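You operate a simulated robot arm through the tools that you are given. There is no shell and no other tool.

The job below is to be done with a simulated robot arm. You get a single attempt, and the scene is never put back.

## Task
Thread three beads on rod 1 of the bead stand by the table's edge, as its card shows.
Fine: slide the teal bar back, and over the rods again after; leave the other two beads in the tray.

Only the result counts: the job must be done as asked and must still hold three seconds after the hand-in. Knocking over, shifting, dropping, spilling or breaking anything else fails it.

## Robot
A 6-joint arm with a two-finger parallel gripper, fixed in place. Base frame: the origin is at the foot of the arm, x ahead of it, y to its left, z up; the work surface is at about z = 740. Units: mm, degrees, N and s.
With the tool pointing down near the work surface it reaches from about 260 to 680 mm from the base axis. Its first joint turns from -66.0 to 66.0 degrees. Payload 2.9 kg.
Tool frame: the origin (TCP) lies between the finger pads and is the grasp point; the fingertips stand 30 mm ahead of it; z points along the fingers, y is the line along which they close. Largest opening 110 mm; finger width 20, thickness 10; the body of the gripper, 48 by 112 mm, starts 55 mm behind the TCP.
Orientation is that of the tool frame in the base frame, as a unit quaternion [w, x, y, z]. With the fingers straight down and closing along the base's y, the tool's x points along the base's -x, its y along +y and its z along -z.

## Interface
- The arm moves only by the tool drive_tool. Its argument "rows" is a list of rows, each a list of 3 entries, a list of its own where there are three numbers: the shift along the base's x, y, z in mm, then the turn, a rotation vector about the base's x, y, z in degrees, then the finger opening in mm, from 0 to 110. In form: [[[dx, dy, dz], [wx, wy, wz], hand], ...]. A call has 1 to 20 rows; each row shifts and turns the commanded pose from where the row before left it. Each row takes 0.2 s and may step no farther than 50 mm and 8.6 degrees from the row before; otherwise, or with a gripper value out of range, the whole call is refused. A pose out of reach is approached as far as the arm can. The call stops where the force on the tool passes 40 N (or 10 N more than at its start, if that is more) or the arm is blocked; 0.2 s more then pass. Each finger travels about 108 mm/s and halts on what it meets, pressing with about 30 N; the grip force reading is that of the motor and also rises with nothing between the fingers. The clock runs only during rows and for 0.2 s after the last one: add rows that do not move to give the fingers time. The reply holds the time, the measured pose of the TCP, the force on the tool along the base axes, the opening and the grip force, in the units named above and with some noise, with the torque about the TCP (base axes, N m) and any sound that the robot's microphone picked up, and new pictures: "pictures" is both (left out), scene, wrist or none.
- Cameras (640 x 400 px; columns grow to the right, rows downward): "scene" is fixed at [94.8, 436.3, 1404.2]; the picture's right is [-0.66, -0.75, 0.00], its down [-0.36, 0.32, -0.88] and it looks along [0.66, -0.58, -0.48] (base axes); focal length 312 px, centre (320, 200). "wrist" rides on the gripper at [72, 17, -103] in the tool frame; the picture's right is [-0.23, 0.97, 0.00], its down [-0.76, -0.18, -0.62] and it looks along [-0.61, -0.14, 0.78] (tool axes); focal length 222 px, centre (320, 200). There is no depth. A picture from a camera that has moved, and an enlarged one, comes with that camera's place and axes in the base frame and with its lens. The place of the scene camera against the robot may be out by one fixed shift of up to 18 mm in any direction.
- enlarge(camera, box): a new picture of the part [left, top, right, bottom] of that camera's present view, enlarged. No time passes.
- close_job(): hands the job in; it is judged then, once.

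Nothing tells you positions but the pictures and the camera data. Unless the task says otherwise, let go and move clear before handing in.

The tools are called after "Emit:" as name(argument=value, ...) on one line, values as JSON. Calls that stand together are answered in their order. drive_tool: Moves the arm, as the interface text tells. Its arguments: {"type":"object","properties":{"rows":{"type":"array","items":{"type":"array"}},"pictures":{"type":"string","enum":["both","scene","wrist","none"]}},"required":["rows"]} The other tools are called the same way: enlarge (camera, box) takes an enlarged picture of a part of a camera's view; close_job () hands the job in.

At the start:

```text
time_s: 0.0
tool_pos: [375.3, -97.7, 1076.8]
tool_rot: [0.0, 0.001, 1.0, -0.001]
ft_force: [0.0, 1.2, -0.4]
ft_torque: [0.01, -0.02, -0.02]
gripper_width: 110.1
finger_force: 0.0
```

scene: 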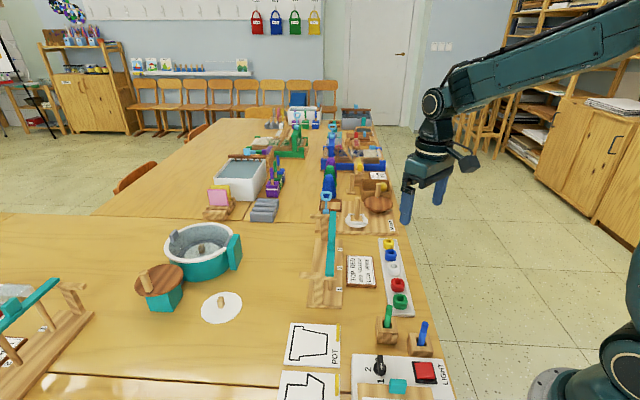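
wrist: 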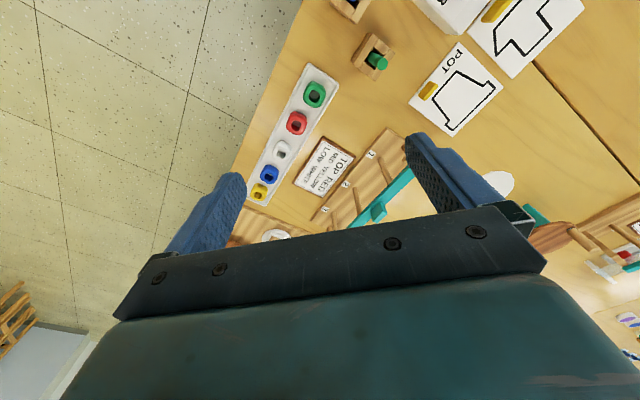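

I see a tray of five beads (yellow, blue, white, red, green) near the table's edge, a card reading something like "TOP RED / MID ... / LOW WHITE", and a stand with rods and a teal bar. I'll enlarge those views first to read the card and understand the bar.

Emit:
enlarge(camera="scene", box=[290, 190, 430, 320])

Emit:
enlarge(camera="wrist", box=[220, 50, 440, 250])

Emit:
enlarge(camera="wrist", box=[285, 125, 365, 205])

Emit:
enlarge(camera="scene", box=[340, 230, 420, 320])

```text
3.08 times, centred on (360, 255) of scene
camera zoom: at [94.8, 436.3, 1404.2], right [-0.66, -0.75, 0.0], down [-0.36, 0.32, -0.88], along [0.66, -0.58, -0.48], focal length 961 px, centre (197, 31)
```

zoom: 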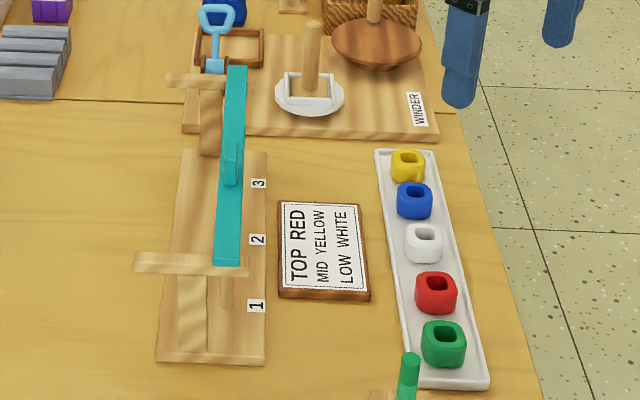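

```text
2.00 times, centred on (330, 150) of wrist
camera zoom: at [302.6, -80.1, 1178.7], right [0.23, 0.97, 0.0], down [0.76, -0.18, 0.62], along [0.61, -0.14, -0.78], focal length 444 px, centre (300, 300)
```

zoom: 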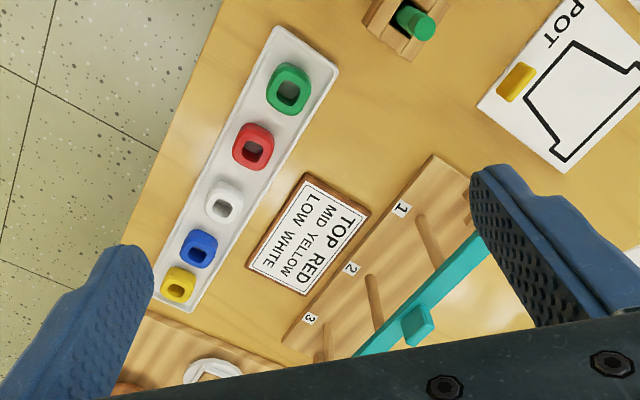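

```text
5.00 times, centred on (325, 165) of wrist
camera zoom: at [302.6, -80.1, 1178.7], right [0.23, 0.97, 0.0], down [0.76, -0.18, 0.62], along [0.61, -0.14, -0.78], focal length 1111 px, centre (295, 375)
```

zoom: 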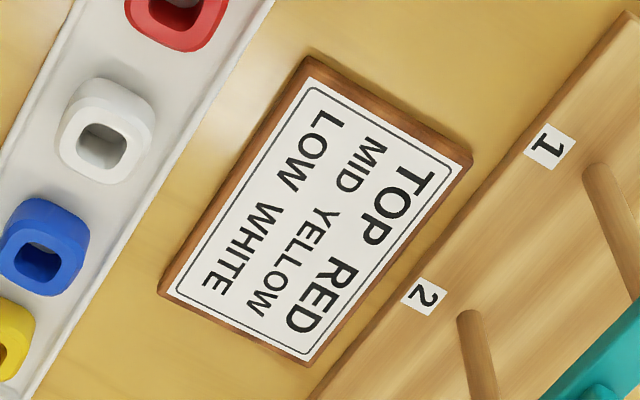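

```text
4.44 times, centred on (380, 275) of scene
camera zoom: at [94.8, 436.3, 1404.2], right [-0.66, -0.75, 0.0], down [-0.36, 0.32, -0.88], along [0.66, -0.58, -0.48], focal length 1389 px, centre (53, -133)
```

zoom: 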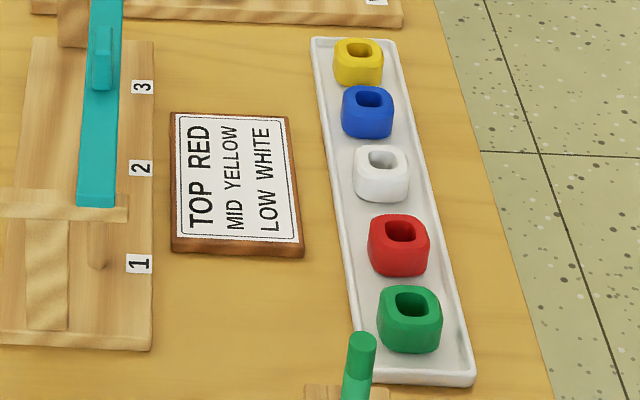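

The card reads TOP RED, MID YELLOW, LOW WHITE, so rod 1 gets white first, then yellow, then red. The stand lies diagonally around (560..670, 0..-150), and the teal bar rests on two crossbars above the rods. Next I move the camera for a closer look.

Emit:
drive_tool(rows=[[[5, 25, -15], [0, 0, 0], 110], [[5, 25, -15], [0, 0, 0], 110], [[5, 25, -15], [0, 0, 0], 110], [[5, 22, -15], [0, 0, 0], 110], [[0, 0, 0], [0, 0, 0], 110]])

```text
time_s: 1.2
tool_pos: [395.4, -0.1, 1015.7]
tool_rot: [0.0, 0.001, 1.0, 0.001]
ft_force: [-0.3, 1.0, -0.7]
ft_torque: [-0.03, 0.0, 0.03]
gripper_width: 110.2
finger_force: 0.0
camera wrist: at [322.6, 16.9, 1117.8], right [0.23, 0.97, 0.0], down [0.76, -0.18, 0.62], along [0.61, -0.14, -0.78], focal length 222 px, centre (320, 200)
```

scene: 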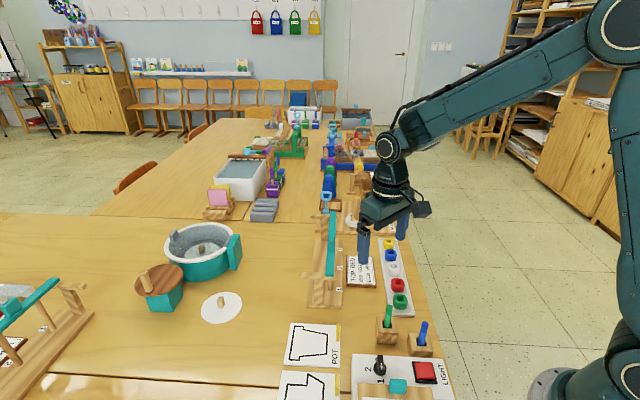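
wrist: 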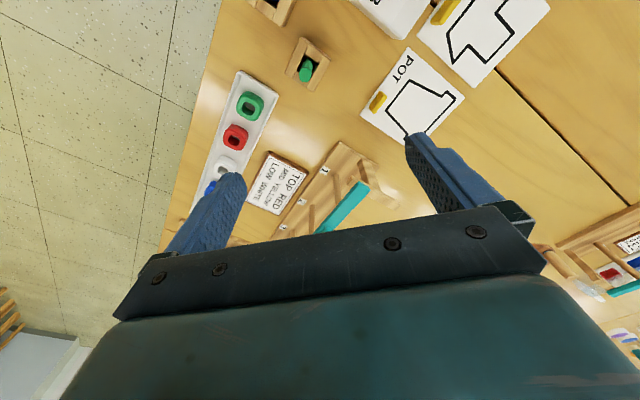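

The fingers hide the stand from here; I move the camera closer to above it so the stand falls in the clear upper half of the wrist picture.

Emit:
drive_tool(rows=[[[40, -10, 0], [0, 0, 0], 110], [[40, -10, 0], [0, 0, 0], 110], [[40, -10, 0], [0, 0, 0], 110], [[40, -10, 0], [0, 0, 0], 110], [[20, -10, 0], [0, 0, 0], 110], [[0, 0, 0], [0, 0, 0], 110]])

```text
time_s: 2.6
tool_pos: [576.7, -51.1, 1015.3]
tool_rot: [0.0, 0.0, 1.0, 0.0]
ft_force: [0.3, -1.0, 0.9]
ft_torque: [-0.02, 0.0, 0.02]
gripper_width: 109.9
finger_force: 0.1
camera wrist: at [503.7, -33.3, 1118.9], right [0.23, 0.97, 0.0], down [0.76, -0.18, 0.62], along [0.61, -0.14, -0.78], focal length 222 px, centre (320, 200)
```

scene: 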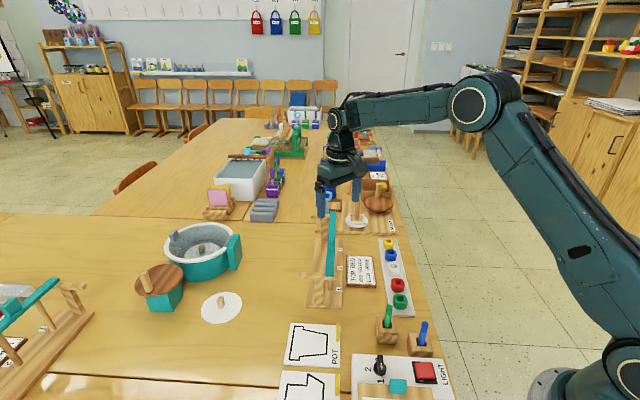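
wrist: 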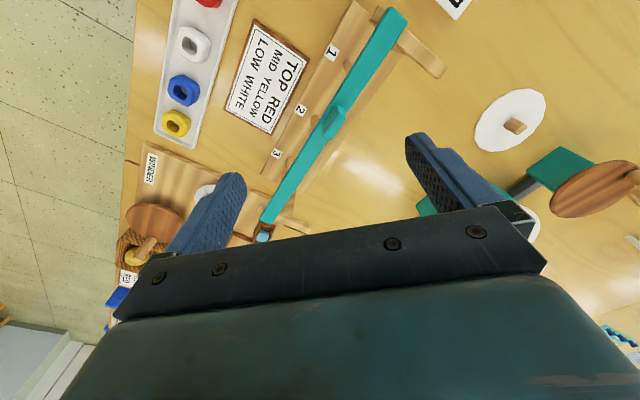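

Emit:
enlarge(camera="wrist", box=[220, 0, 460, 150])

Emit:
enlarge(camera="wrist", box=[240, 120, 400, 240])

Emit:
enlarge(camera="scene", box=[295, 200, 355, 315])

Emit:
enlarge(camera="scene", box=[0, 265, 110, 365])

```text
2.67 times, centred on (340, 75) of wrist
camera zoom: at [503.7, -33.3, 1118.9], right [0.23, 0.97, 0.0], down [0.76, -0.18, 0.62], along [0.61, -0.14, -0.78], focal length 592 px, centre (267, 533)
```

zoom: 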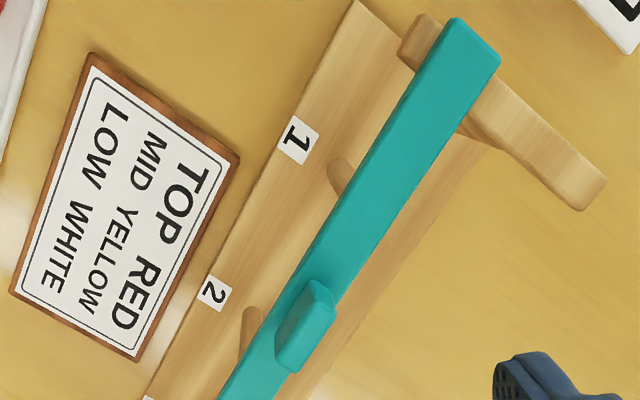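

```text
3.33 times, centred on (320, 180) of wrist
camera zoom: at [503.7, -33.3, 1118.9], right [0.23, 0.97, 0.0], down [0.76, -0.18, 0.62], along [0.61, -0.14, -0.78], focal length 740 px, centre (320, 267)
```

zoom: 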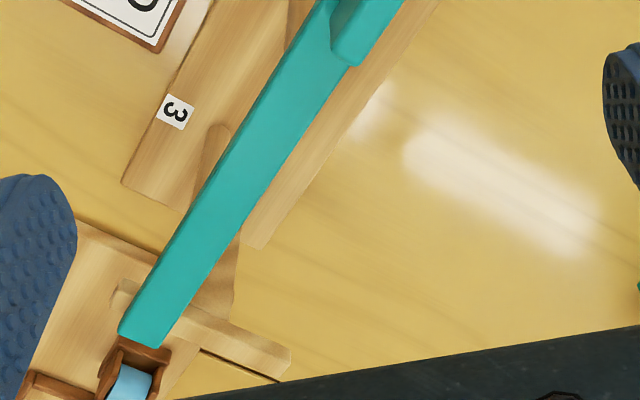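

```text
3.48 times, centred on (325, 258) of scene
camera zoom: at [94.8, 436.3, 1404.2], right [-0.66, -0.75, 0.0], down [-0.36, 0.32, -0.88], along [0.66, -0.58, -0.48], focal length 1087 px, centre (303, 0)
```

zoom: 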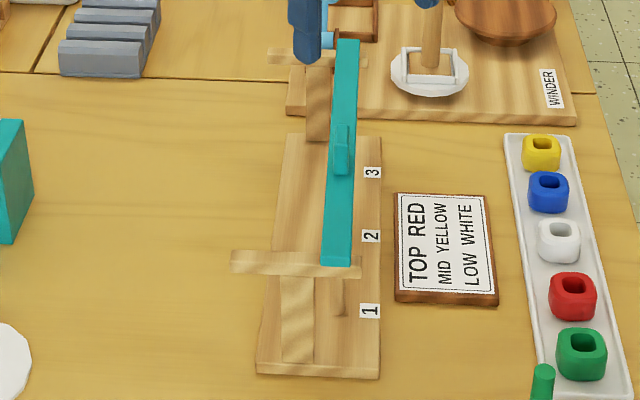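

```text
4.00 times, centred on (55, 315) of scene
camera zoom: at [94.8, 436.3, 1404.2], right [-0.66, -0.75, 0.0], down [-0.36, 0.32, -0.88], along [0.66, -0.58, -0.48], focal length 1250 px, centre (1380, -260)
```

zoom: 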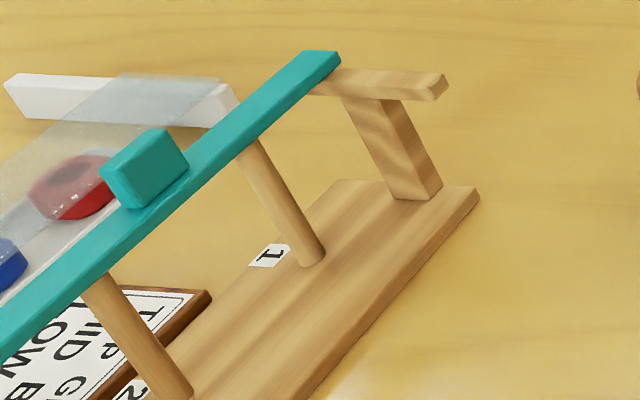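

The bar (top about z=857) runs at −45° from about (515, 37) to (733, −181), resting on two crossbars, with a knob near (590, −38); the crossbars extend backward in the (+x,+y) direction. I'll turn the tool −45° to line up with the bar and look from above the knob.

Emit:
drive_tool(rows=[[[2, 2, 0], [0, 0, -7.5], 110], [[2, 2, 0], [0, 0, -7.5], 110], [[2, 2, 0], [0, 0, -7.5], 110], [[2, 2, 0], [0, 0, -7.5], 110], [[2, 2, 0], [0, 0, -7.5], 110], [[3, 3, 0], [0, 0, -7.5], 110], [[0, 0, 0], [0, 0, 0], 110]])

```text
time_s: 4.2
tool_pos: [589.5, -37.7, 1015.9]
tool_rot: [0.0, 0.383, 0.924, -0.001]
ft_force: [0.4, 0.0, 0.3]
ft_torque: [-0.01, 0.04, 0.03]
gripper_width: 110.2
finger_force: 0.3
camera wrist: at [549.0, 26.5, 1119.1], right [0.85, 0.53, 0.0], down [0.41, -0.67, 0.62], along [0.33, -0.53, -0.78], focal length 222 px, centre (320, 200)
```

scene: 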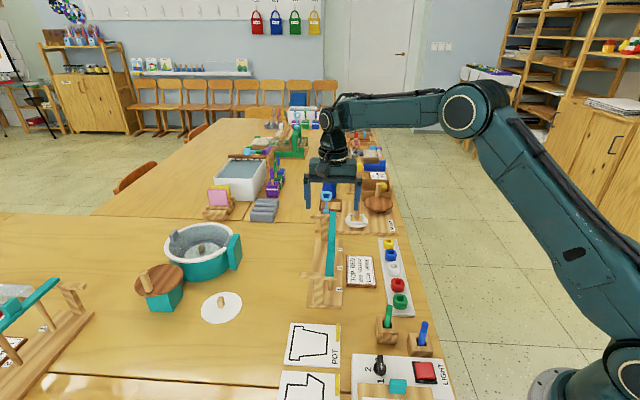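
wrist: 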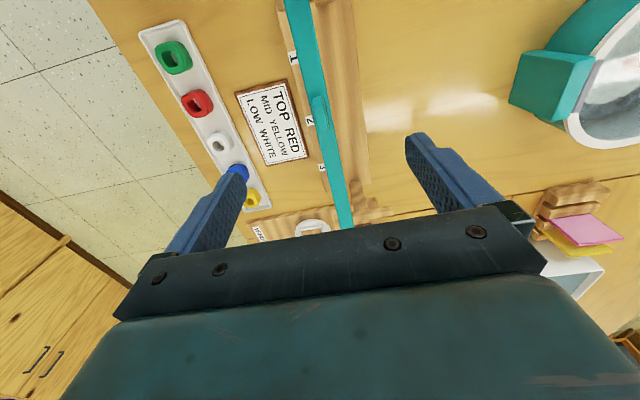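

Emit:
enlarge(camera="wrist", box=[260, 0, 420, 120])

Emit:
enlarge(camera="wrist", box=[280, 120, 420, 240])

```text
3.33 times, centred on (340, 60) of wrist
camera zoom: at [549.0, 26.5, 1119.1], right [0.85, 0.53, 0.0], down [0.41, -0.67, 0.62], along [0.33, -0.53, -0.78], focal length 740 px, centre (253, 667)
```

zoom: 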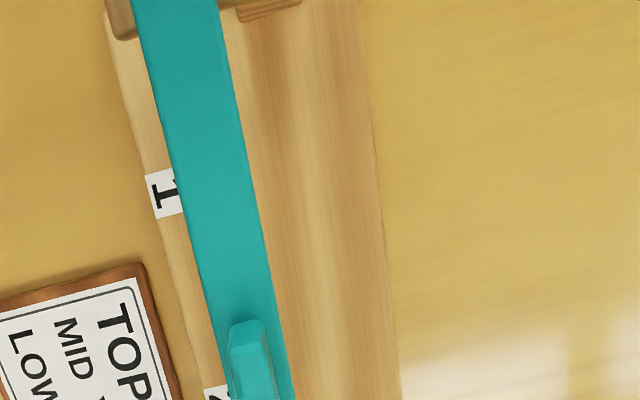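

```text
3.33 times, centred on (350, 180) of wrist
camera zoom: at [549.0, 26.5, 1119.1], right [0.85, 0.53, 0.0], down [0.41, -0.67, 0.62], along [0.33, -0.53, -0.78], focal length 740 px, centre (220, 267)
```

zoom: 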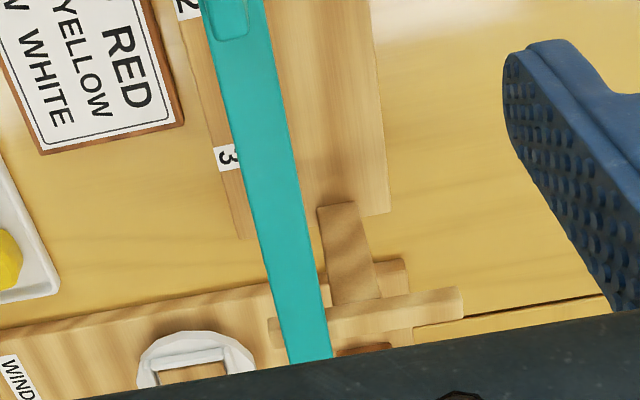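

Emit:
enlarge(camera="wrist", box=[290, 80, 354, 140])

Emit:
enlarge(camera="scene", box=[300, 205, 350, 285])

```text
6.67 times, centred on (322, 110) of wrist
camera zoom: at [549.0, 26.5, 1119.1], right [0.85, 0.53, 0.0], down [0.41, -0.67, 0.62], along [0.33, -0.53, -0.78], focal length 1481 px, centre (307, 800)
```

zoom: 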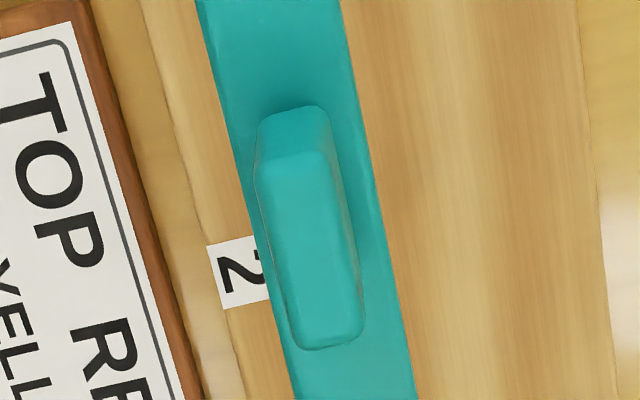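

```text
5.00 times, centred on (325, 245) of scene
camera zoom: at [94.8, 436.3, 1404.2], right [-0.66, -0.75, 0.0], down [-0.36, 0.32, -0.88], along [0.66, -0.58, -0.48], focal length 1562 px, centre (295, -25)
```

zoom: 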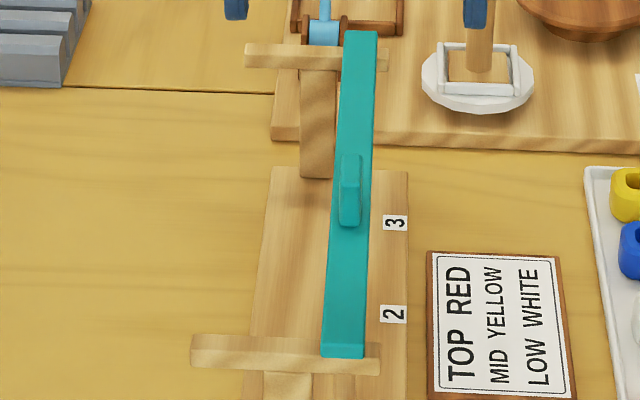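

The knob is about 30 mm long along the bar, 13 mm wide, and 25 mm tall, centred near (591, −39.5), top about z=884. I descend partway with the fingers half open and check the alignment.

Emit:
drive_tool(rows=[[[1.5, -2, -20], [0, 0, 0], 80], [[0, 0, -30], [0, 0, 0], 60], [[0, 0, -30], [0, 0, 0], 60], [[0, 0, -10], [0, 0, 0], 60], [[0, 0, 0], [0, 0, 0], 60]], pictures="both")

```text
time_s: 5.4
tool_pos: [590.4, -40.2, 926.0]
tool_rot: [0.001, 0.382, 0.924, 0.0]
ft_force: [-0.3, -0.4, 0.2]
ft_torque: [0.02, 0.01, -0.03]
gripper_width: 59.8
finger_force: 0.1
camera wrist: at [550.5, 23.5, 1028.3], right [0.85, 0.53, 0.0], down [0.41, -0.66, 0.62], along [0.33, -0.53, -0.78], focal length 222 px, centre (320, 200)
```

scene: 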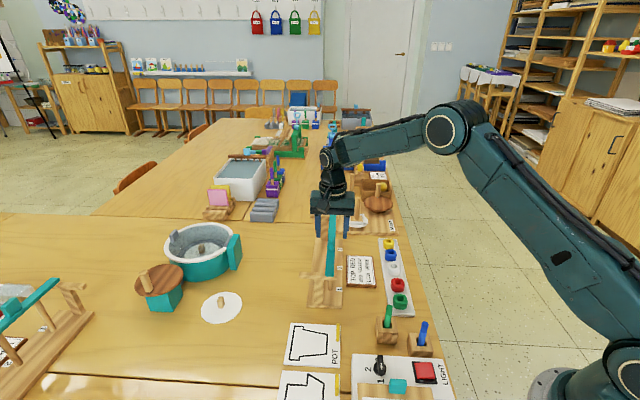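
wrist: 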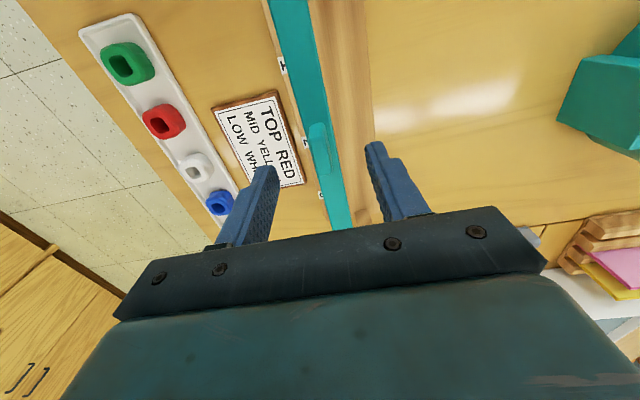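

Emit:
enlarge(camera="wrist", box=[270, 90, 390, 200])

Emit:
enlarge(camera="scene", box=[295, 190, 365, 290])

```text
3.64 times, centred on (330, 145) of wrist
camera zoom: at [550.5, 23.5, 1028.3], right [0.85, 0.53, 0.0], down [0.41, -0.66, 0.62], along [0.33, -0.53, -0.78], focal length 808 px, centre (284, 400)
```

zoom: 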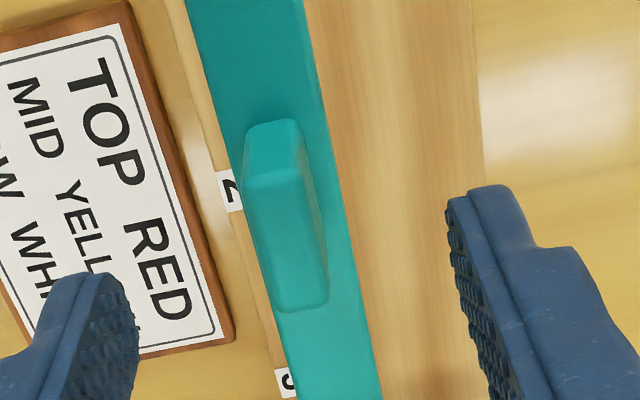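

```text
4.00 times, centred on (330, 240) of scene
camera zoom: at [94.8, 436.3, 1404.2], right [-0.66, -0.75, 0.0], down [-0.36, 0.32, -0.88], along [0.66, -0.58, -0.48], focal length 1250 px, centre (280, 40)
```

zoom: 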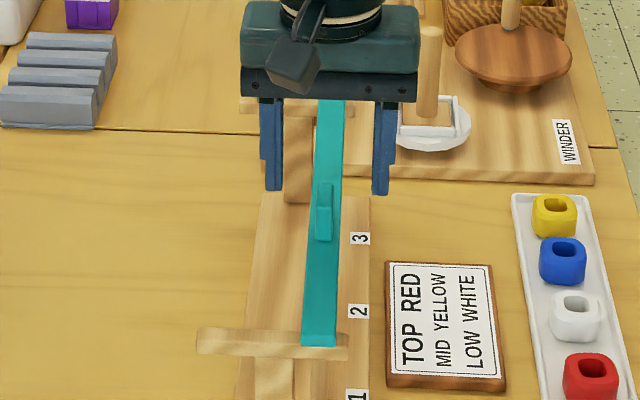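

Emit:
drive_tool(rows=[[[0.8, 0.8, -13], [0, 0, 0], 50], [[0, 0, -13], [0, 0, 0], 40], [[0, 0, 0], [0, 0, 0], 40]], pictures="wrist")

Emit:
enlarge(camera="wrist", box=[260, 110, 380, 210])

Emit:
enlarge(camera="scene", box=[295, 190, 365, 290])

```text
time_s: 6.2
tool_pos: [591.4, -39.8, 900.0]
tool_rot: [0.0, 0.383, 0.924, 0.0]
ft_force: [-0.2, 0.4, -0.4]
ft_torque: [0.0, 0.03, -0.03]
gripper_width: 40.0
finger_force: 0.2
camera wrist: at [551.2, 24.4, 1002.4], right [0.85, 0.53, 0.0], down [0.41, -0.66, 0.62], along [0.33, -0.53, -0.78], focal length 222 px, centre (320, 200)
```

wrist: 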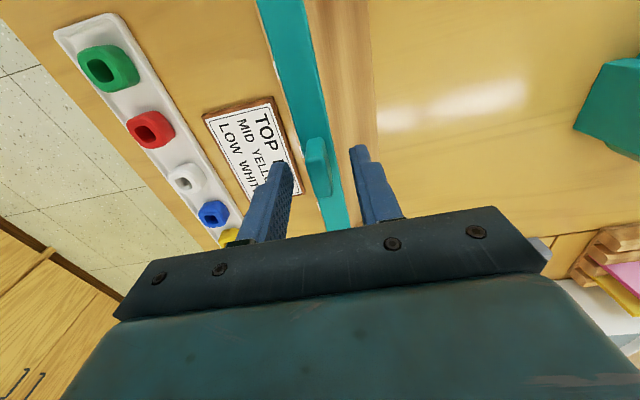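

```text
4.00 times, centred on (320, 160) of wrist
camera zoom: at [551.2, 24.4, 1002.4], right [0.85, 0.53, 0.0], down [0.41, -0.66, 0.62], along [0.33, -0.53, -0.78], focal length 888 px, centre (320, 360)
```

zoom: 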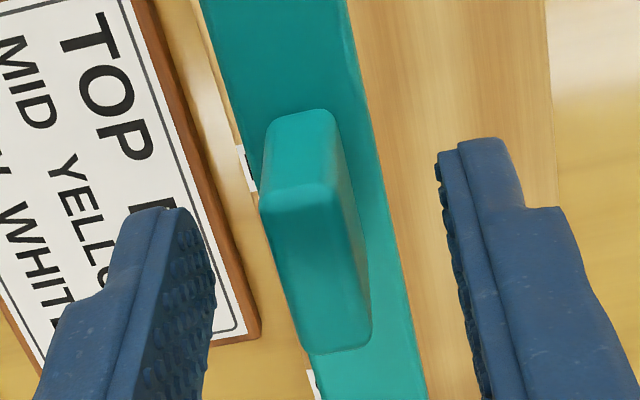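

```text
4.00 times, centred on (330, 240) of scene
camera zoom: at [94.8, 436.3, 1404.2], right [-0.66, -0.75, 0.0], down [-0.36, 0.32, -0.88], along [0.66, -0.58, -0.48], focal length 1250 px, centre (280, 40)
```

zoom: 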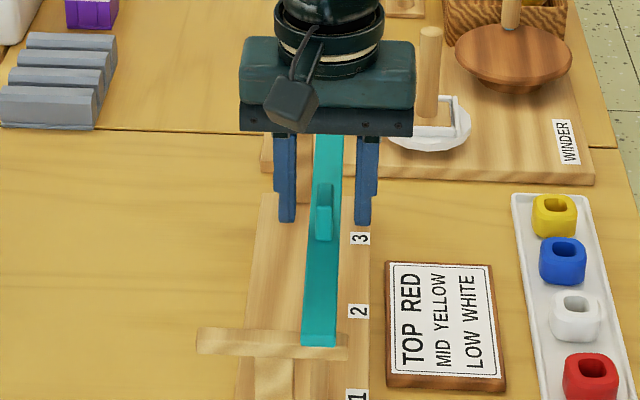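

The fingers straddle the knob well, so I close on it.

Emit:
drive_tool(rows=[[[0, 0, 0], [0, 0, 0], 20], [[0, 0, 0], [0, 0, 0], 8], [[0, 0, 0], [0, 0, 0], 4], [[0, 0, 0], [0, 0, 0], 4]], pictures="wrist")

Emit:
enlarge(camera="wrist", box=[260, 110, 380, 210])

```text
time_s: 7.2
tool_pos: [592.6, -39.5, 900.2]
tool_rot: [0.0, 0.382, 0.924, 0.0]
ft_force: [-0.1, 1.3, -1.0]
ft_torque: [-0.1, -0.04, 0.04]
gripper_width: 11.8
finger_force: 44.7
camera wrist: at [551.2, 24.4, 1002.4], right [0.85, 0.53, 0.0], down [0.41, -0.66, 0.62], along [0.33, -0.53, -0.78], focal length 222 px, centre (320, 200)
```

wrist: 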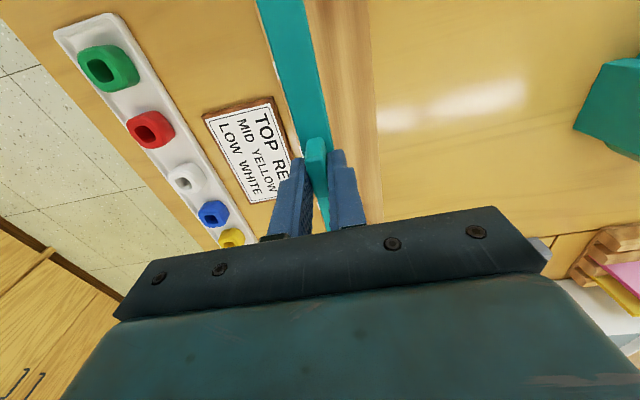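

```text
4.00 times, centred on (320, 160) of wrist
camera zoom: at [551.2, 24.4, 1002.4], right [0.85, 0.53, 0.0], down [0.41, -0.66, 0.62], along [0.33, -0.53, -0.78], focal length 888 px, centre (320, 360)
```

zoom: 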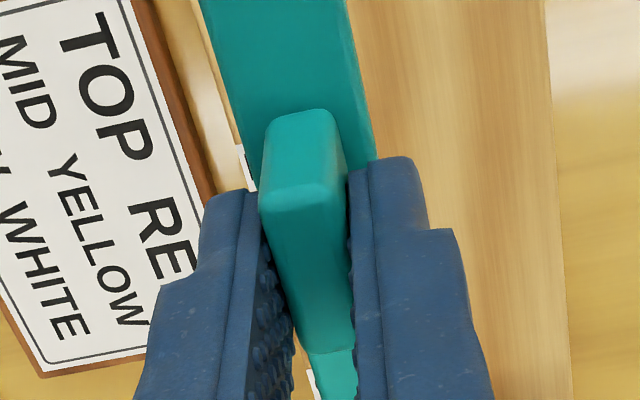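

The knob is gripped (11.8 mm). Now I slide the bar backward along its crossbars, first a short stretch to check the force.

Emit:
drive_tool(rows=[[[2.83, 2.83, 0], [0, 0, 0], 4], [[2.83, 2.83, 0], [0, 0, 0], 4], [[2.83, 2.83, 0], [0, 0, 0], 4], [[2.83, 2.83, 0], [0, 0, 0], 4]], pictures="both")

Emit:
enlarge(camera="scene", box=[295, 190, 365, 290])

```text
time_s: 8.2
tool_pos: [604.3, -28.4, 899.0]
tool_rot: [0.001, 0.383, 0.924, 0.0]
ft_force: [3.6, -3.7, -4.2]
ft_torque: [-0.01, 0.06, 0.07]
gripper_width: 11.7
finger_force: 44.5
camera wrist: at [562.6, 35.8, 1002.4], right [0.85, 0.53, 0.0], down [0.41, -0.66, 0.62], along [0.33, -0.53, -0.78], focal length 222 px, centre (320, 200)
```

scene: 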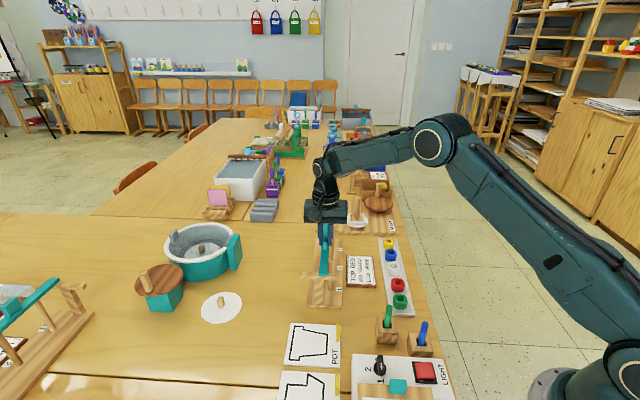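
wrist: 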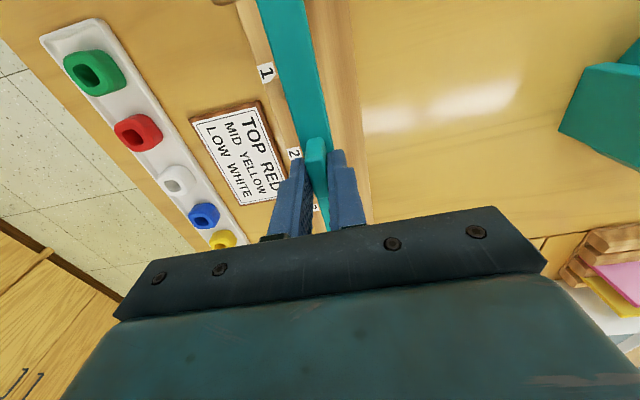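

```text
4.00 times, centred on (330, 240) of scene
camera zoom: at [95.0, 436.2, 1404.3], right [-0.66, -0.75, 0.0], down [-0.36, 0.32, -0.88], along [0.66, -0.58, -0.48], focal length 1250 px, centre (280, 40)
```

zoom: 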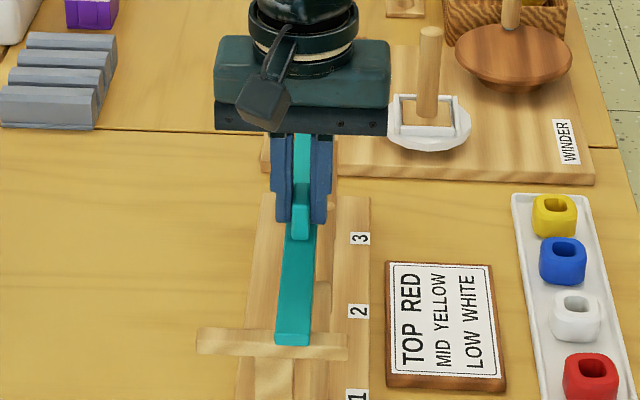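

The bar slides along with low force and the stand stays put. I continue 40 mm further.

Emit:
drive_tool(rows=[[[2.83, 2.83, 0], [0, 0, 0], 4], [[2.83, 2.83, 0], [0, 0, 0], 4], [[2.83, 2.83, 0], [0, 0, 0], 4], [[2.83, 2.83, 0], [0, 0, 0], 4], [[2.83, 2.83, 0], [0, 0, 0], 4], [[2.83, 2.83, 0], [0, 0, 0], 4], [[2.83, 2.83, 0], [0, 0, 0], 4], [[2.83, 2.83, 0], [0, 0, 0], 4], [[2.83, 2.83, 0], [0, 0, 0], 4]], pictures="both")

Emit:
enlarge(camera="scene", box=[285, 190, 365, 310])

Emit:
enlarge(camera="wrist", box=[220, 0, 380, 120])

```text
time_s: 10.2
tool_pos: [627.5, -2.5, 899.9]
tool_rot: [0.0, 0.384, 0.923, 0.0]
ft_force: [6.9, -8.1, -10.3]
ft_torque: [0.16, 0.18, 0.18]
gripper_width: 11.5
finger_force: 45.2
camera wrist: at [587.9, 61.0, 1002.4], right [0.85, 0.53, 0.0], down [0.41, -0.66, 0.62], along [0.33, -0.53, -0.78], focal length 222 px, centre (320, 200)
```

scene: 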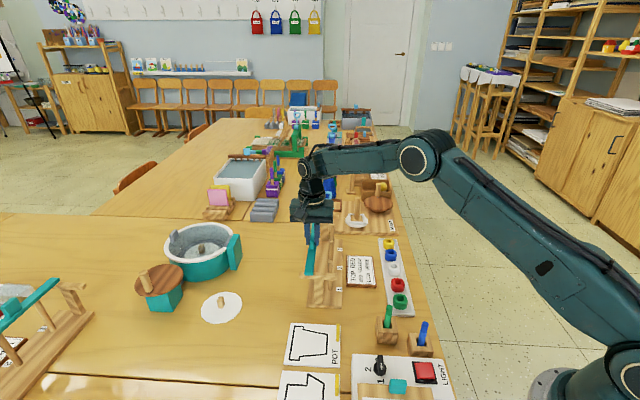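
wrist: 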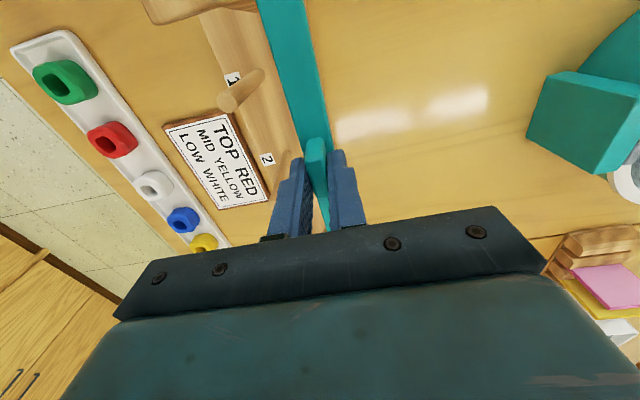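

```text
3.33 times, centred on (325, 250) of scene
camera zoom: at [95.2, 436.1, 1404.3], right [-0.66, -0.75, 0.0], down [-0.36, 0.32, -0.88], along [0.66, -0.58, -0.48], focal length 1041 px, centre (303, 33)
```

zoom: 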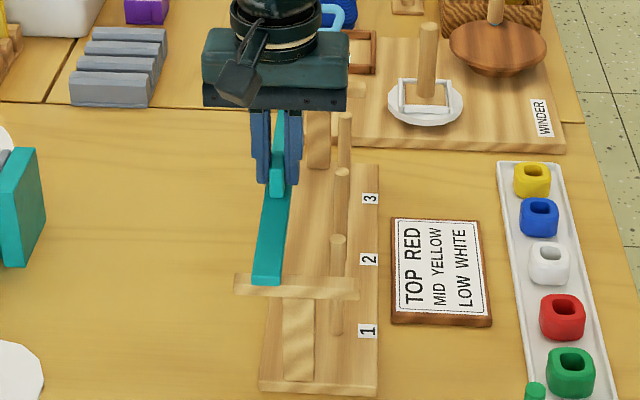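

```text
3.33 times, centred on (300, 60) of wrist
camera zoom: at [587.9, 61.0, 1002.4], right [0.85, 0.53, 0.0], down [0.41, -0.66, 0.62], along [0.33, -0.53, -0.78], focal length 740 px, centre (387, 667)
```

zoom: 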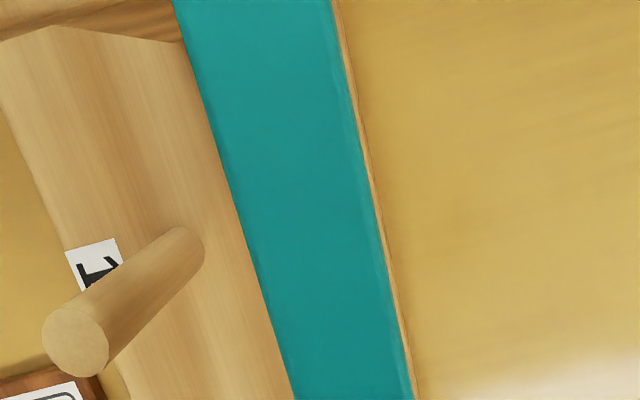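

The bar is now about 52 mm back and all three rods are uncovered; the stand has not moved. I release the knob and rise straight up.

Emit:
drive_tool(rows=[[[0, 0, 0], [0, 0, 0], 20], [[0, 0, 0], [0, 0, 0], 40], [[0, 0, 0], [0, 0, 0], 40]], pictures="wrist")

Emit:
enlarge(camera="wrist", box=[220, 0, 400, 220])

```text
time_s: 11.0
tool_pos: [626.9, -3.0, 901.1]
tool_rot: [-0.001, 0.382, 0.924, -0.001]
ft_force: [-0.2, 0.5, 0.2]
ft_torque: [0.01, 0.03, -0.02]
gripper_width: 40.0
finger_force: 0.0
camera wrist: at [587.5, 61.6, 1002.9], right [0.85, 0.53, 0.0], down [0.41, -0.66, 0.62], along [0.33, -0.53, -0.78], focal length 222 px, centre (320, 200)
```

wrist: 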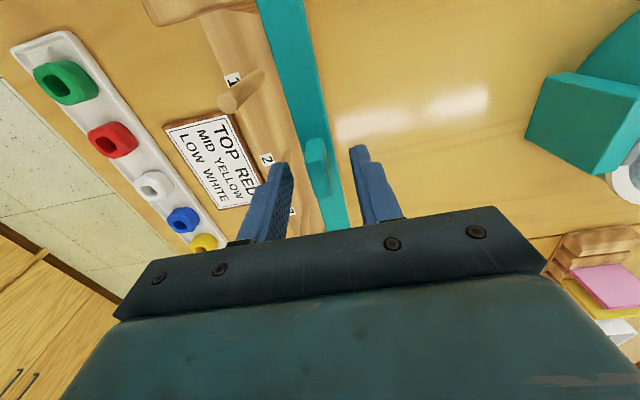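

```text
1.82 times, centred on (310, 110) of wrist
camera zoom: at [587.5, 61.6, 1002.9], right [0.85, 0.53, 0.0], down [0.41, -0.66, 0.62], along [0.33, -0.53, -0.78], focal length 404 px, centre (338, 364)
```

zoom: 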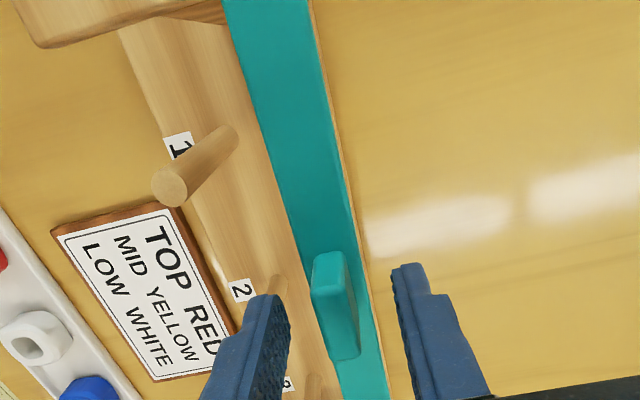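

The bar stays back and the forces are zero. I go up, turn the tool by 90° so the fingers close along the stand's and tray's length, and move over the white bead at about (482, −200).

Emit:
drive_tool(rows=[[[0, 0, 40], [0, 0, 0], 40], [[0, 0, 40], [0, 0, 0], 50], [[-13, -18, 4], [0, 0, 8.2], 60], [[-13, -18, 0], [0, 0, 8.2], 60], [[-13, -18, 0], [0, 0, 8.2], 60], [[-13, -18, 0], [0, 0, 8.2], 60], [[-13, -18, 0], [0, 0, 8.2], 60], [[-13, -18, 0], [0, 0, 8.2], 60], [[-13, -18, 0], [0, 0, 8.2], 60], [[-13, -18, 0], [0, 0, 8.2], 60], [[-13, -18, 0], [0, 0, 8.2], 60], [[-13, -18, 0], [0, 0, 8.2], 60], [[-13, -17, 0], [0, 0, 8.0], 60], [[0, 0, 0], [0, 0, 0], 60]], pictures="both")

```text
time_s: 14.0
tool_pos: [484.5, -200.9, 983.5]
tool_rot: [0.001, -0.383, 0.924, 0.0]
ft_force: [0.1, 0.7, 0.6]
ft_torque: [0.0, -0.03, 0.0]
gripper_width: 60.1
finger_force: 0.1
camera wrist: at [421.1, -238.1, 1086.2], right [-0.53, 0.85, 0.0], down [0.66, 0.41, 0.62], along [0.53, 0.33, -0.78], focal length 222 px, centre (320, 200)
```

scene: 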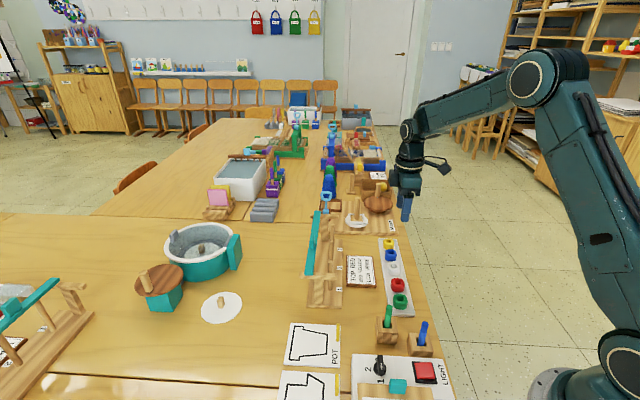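
wrist: 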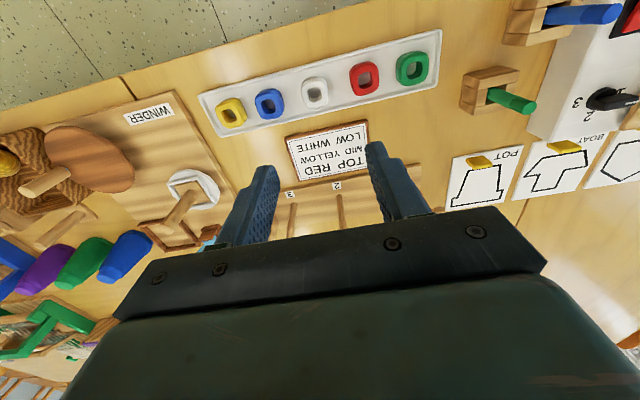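

Emit:
enlarge(camera="wrist", box=[190, 20, 450, 140])

Emit:
enlarge(camera="wrist", box=[285, 60, 365, 120])

Emit:
enlarge(camera="wrist", box=[240, 120, 440, 240])

Emit:
enlarge(camera="scene", box=[285, 200, 365, 310])

```text
2.46 times, centred on (320, 80) of wrist
camera zoom: at [421.1, -238.1, 1086.2], right [-0.53, 0.85, 0.0], down [0.66, 0.41, 0.62], along [0.53, 0.33, -0.78], focal length 547 px, centre (320, 495)
```

zoom: 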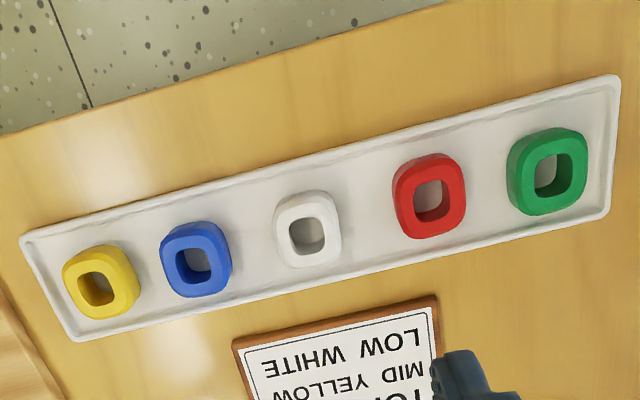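

```text
6.67 times, centred on (325, 90) of wrist
camera zoom: at [421.1, -238.1, 1086.2], right [-0.53, 0.85, 0.0], down [0.66, 0.41, 0.62], along [0.53, 0.33, -0.78], focal length 1481 px, centre (287, 933)
```

zoom: 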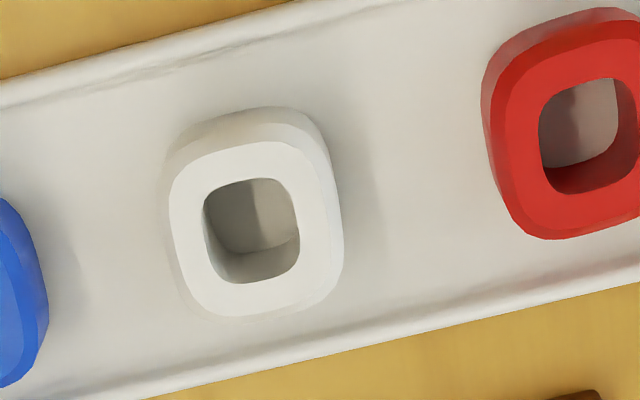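

```text
3.20 times, centred on (340, 180) of wrist
camera zoom: at [421.1, -238.1, 1086.2], right [-0.53, 0.85, 0.0], down [0.66, 0.41, 0.62], along [0.53, 0.33, -0.78], focal length 711 px, centre (256, 264)
```

zoom: 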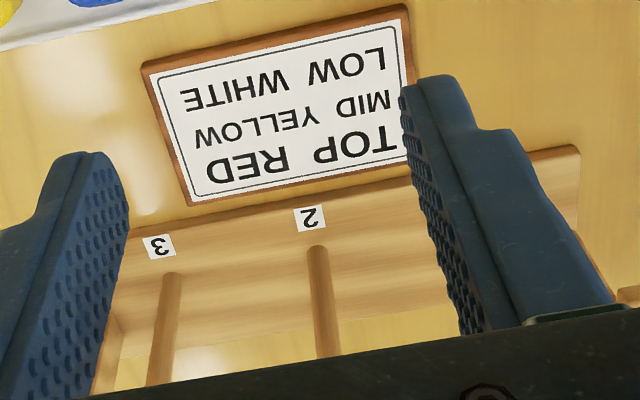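

```text
3.64 times, centred on (325, 255) of scene
camera zoom: at [94.8, 436.3, 1404.2], right [-0.66, -0.75, 0.0], down [-0.36, 0.32, -0.88], along [0.66, -0.58, -0.48], focal length 1136 px, centre (302, 0)
```

zoom: 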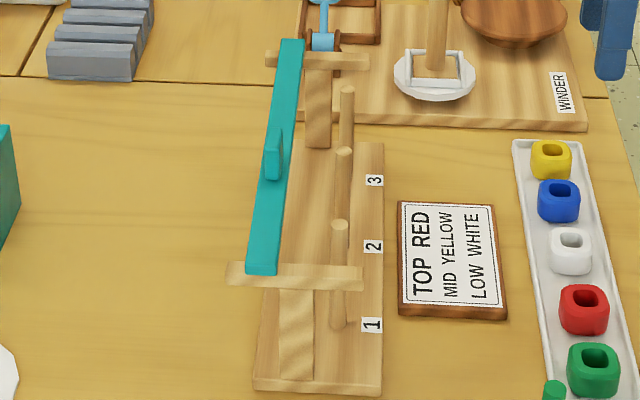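

White's top centre is near (488, −205), outer size about 32 mm with a hole of about 19 mm, versus a rod of about 12 mm. I lower partway over the white bead for a sharper look at bead and rim heights.

Emit:
drive_tool(rows=[[[2, -2, -30], [0, 0, 0], 52], [[1.5, -2, -30], [0, 0, 0], 52], [[0, 0, -30], [0, 0, 0], 52], [[0, 0, -20], [0, 0, 0], 52], [[0, 0, 0], [0, 0, 0], 52]], pictures="both")

Emit:
enlarge(camera="wrist", box=[240, 60, 400, 180])

Emit:
enlarge(camera="wrist", box=[130, 20, 330, 170])

Emit:
enlarge(camera="scene", box=[370, 210, 430, 320])

```text
time_s: 15.2
tool_pos: [488.7, -204.6, 872.6]
tool_rot: [0.0, -0.383, 0.924, 0.001]
ft_force: [0.2, -0.1, -0.7]
ft_torque: [0.04, -0.01, 0.01]
gripper_width: 51.9
finger_force: 0.1
camera wrist: at [424.7, -242.2, 976.3], right [-0.53, 0.85, 0.0], down [0.66, 0.41, 0.62], along [0.53, 0.33, -0.78], focal length 222 px, centre (320, 200)
```

scene: 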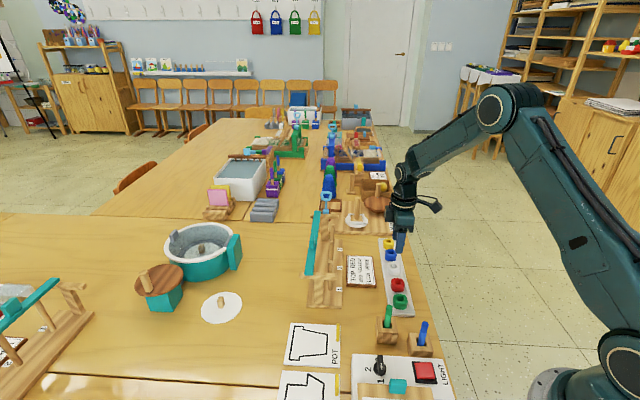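
wrist: 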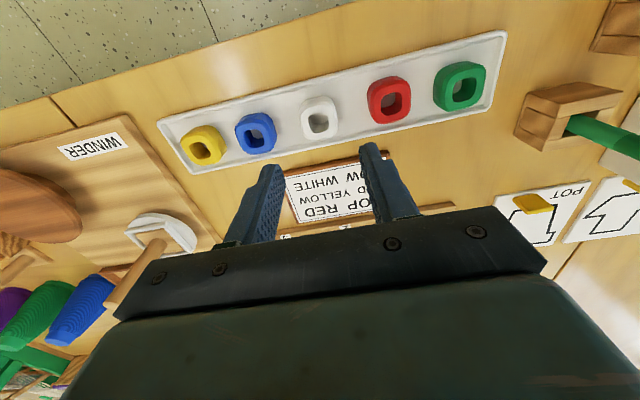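

```text
3.33 times, centred on (320, 120) of wrist
camera zoom: at [424.7, -242.2, 976.3], right [-0.53, 0.85, 0.0], down [0.66, 0.41, 0.62], along [0.53, 0.33, -0.78], focal length 740 px, centre (320, 467)
```

zoom: 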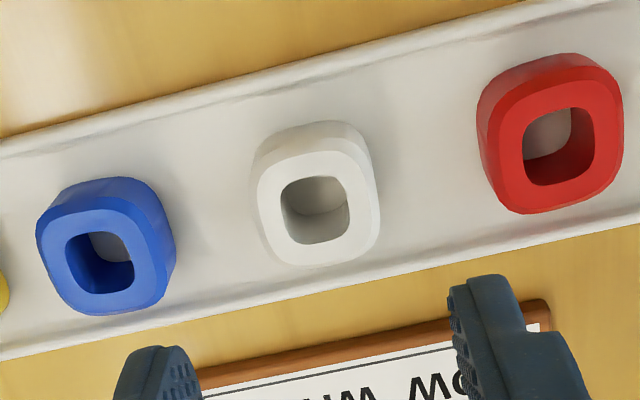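

```text
2.67 times, centred on (230, 95) of wrist
camera zoom: at [424.7, -242.2, 976.3], right [-0.53, 0.85, 0.0], down [0.66, 0.41, 0.62], along [0.53, 0.33, -0.78], focal length 592 px, centre (560, 480)
```

zoom: 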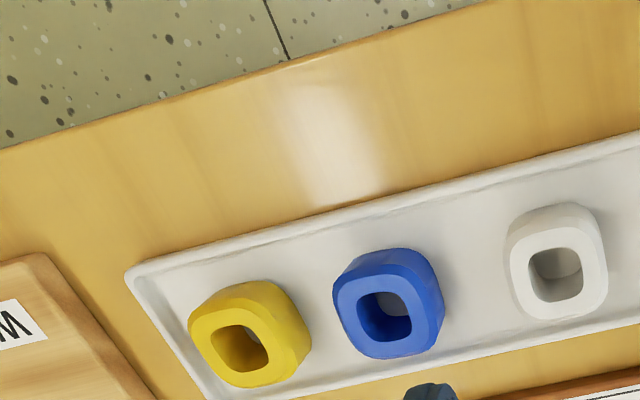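

```text
3.64 times, centred on (400, 265) of scene
camera zoom: at [94.8, 436.3, 1404.2], right [-0.66, -0.75, 0.0], down [-0.36, 0.32, -0.88], along [0.66, -0.58, -0.48], focal length 1136 px, centre (29, -36)
```

zoom: 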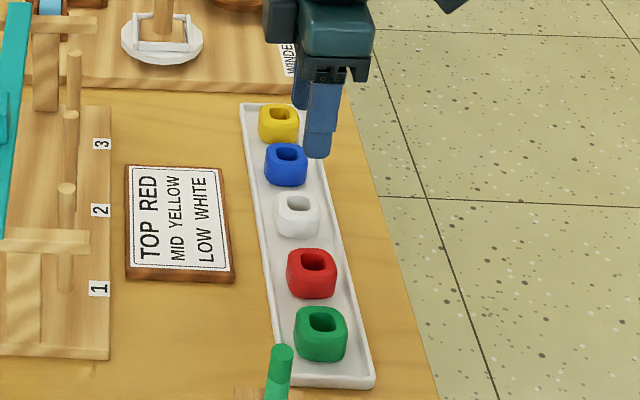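

White bead: top near z=766, centre (489.2, −204.1); red (440, −158), yellow (577, −293). I nudge 1 mm along the tray, descend, and check before closing.

Emit:
drive_tool(rows=[[[1, -1, -20], [0, 0, 0], 52], [[0, 0, -20], [0, 0, 0], 52], [[0, 0, -15], [0, 0, 0], 52], [[0, 0, 0], [0, 0, 0], 52]], pictures="wrist")

Emit:
enlarge(camera="wrist", box=[240, 80, 400, 200])

Emit:
enlarge(camera="scene", box=[370, 210, 430, 320])

```text
time_s: 16.2
tool_pos: [488.5, -204.4, 818.1]
tool_rot: [0.001, -0.383, 0.924, 0.001]
ft_force: [-0.1, 0.7, 0.1]
ft_torque: [-0.02, 0.0, -0.01]
gripper_width: 51.8
finger_force: 0.1
camera wrist: at [425.2, -243.1, 921.3], right [-0.53, 0.85, 0.0], down [0.66, 0.41, 0.62], along [0.53, 0.33, -0.78], focal length 222 px, centre (320, 200)
```

wrist: 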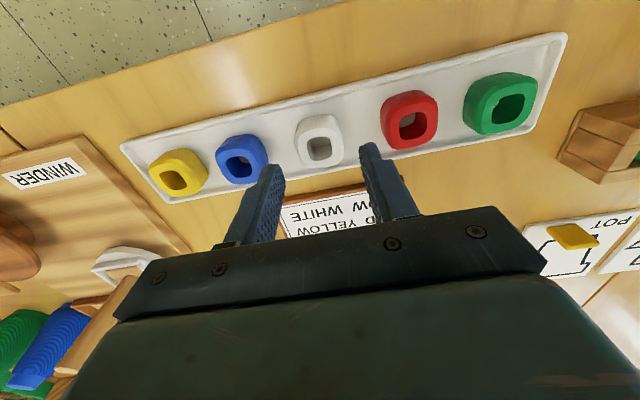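

```text
3.33 times, centred on (320, 140) of wrist
camera zoom: at [425.2, -243.1, 921.3], right [-0.53, 0.85, 0.0], down [0.66, 0.41, 0.62], along [0.53, 0.33, -0.78], focal length 740 px, centre (320, 400)
```

zoom: 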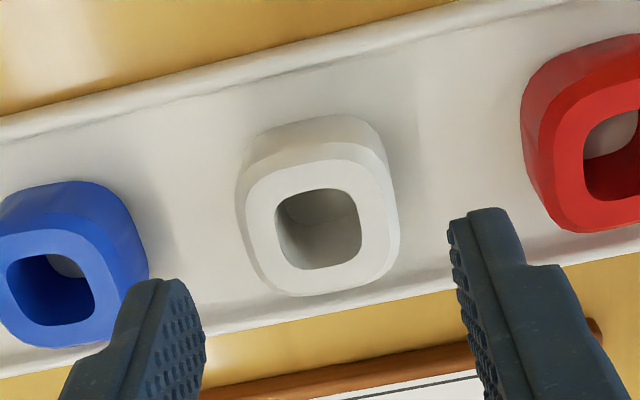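

```text
3.64 times, centred on (400, 265) of scene
camera zoom: at [94.8, 436.3, 1404.2], right [-0.66, -0.75, 0.0], down [-0.36, 0.32, -0.88], along [0.66, -0.58, -0.48], focal length 1136 px, centre (29, -36)
```

zoom: 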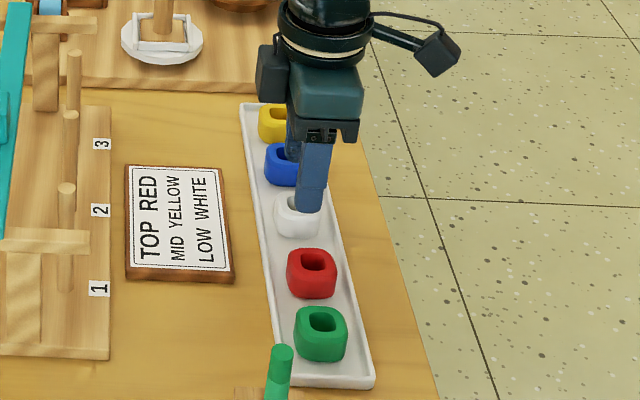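

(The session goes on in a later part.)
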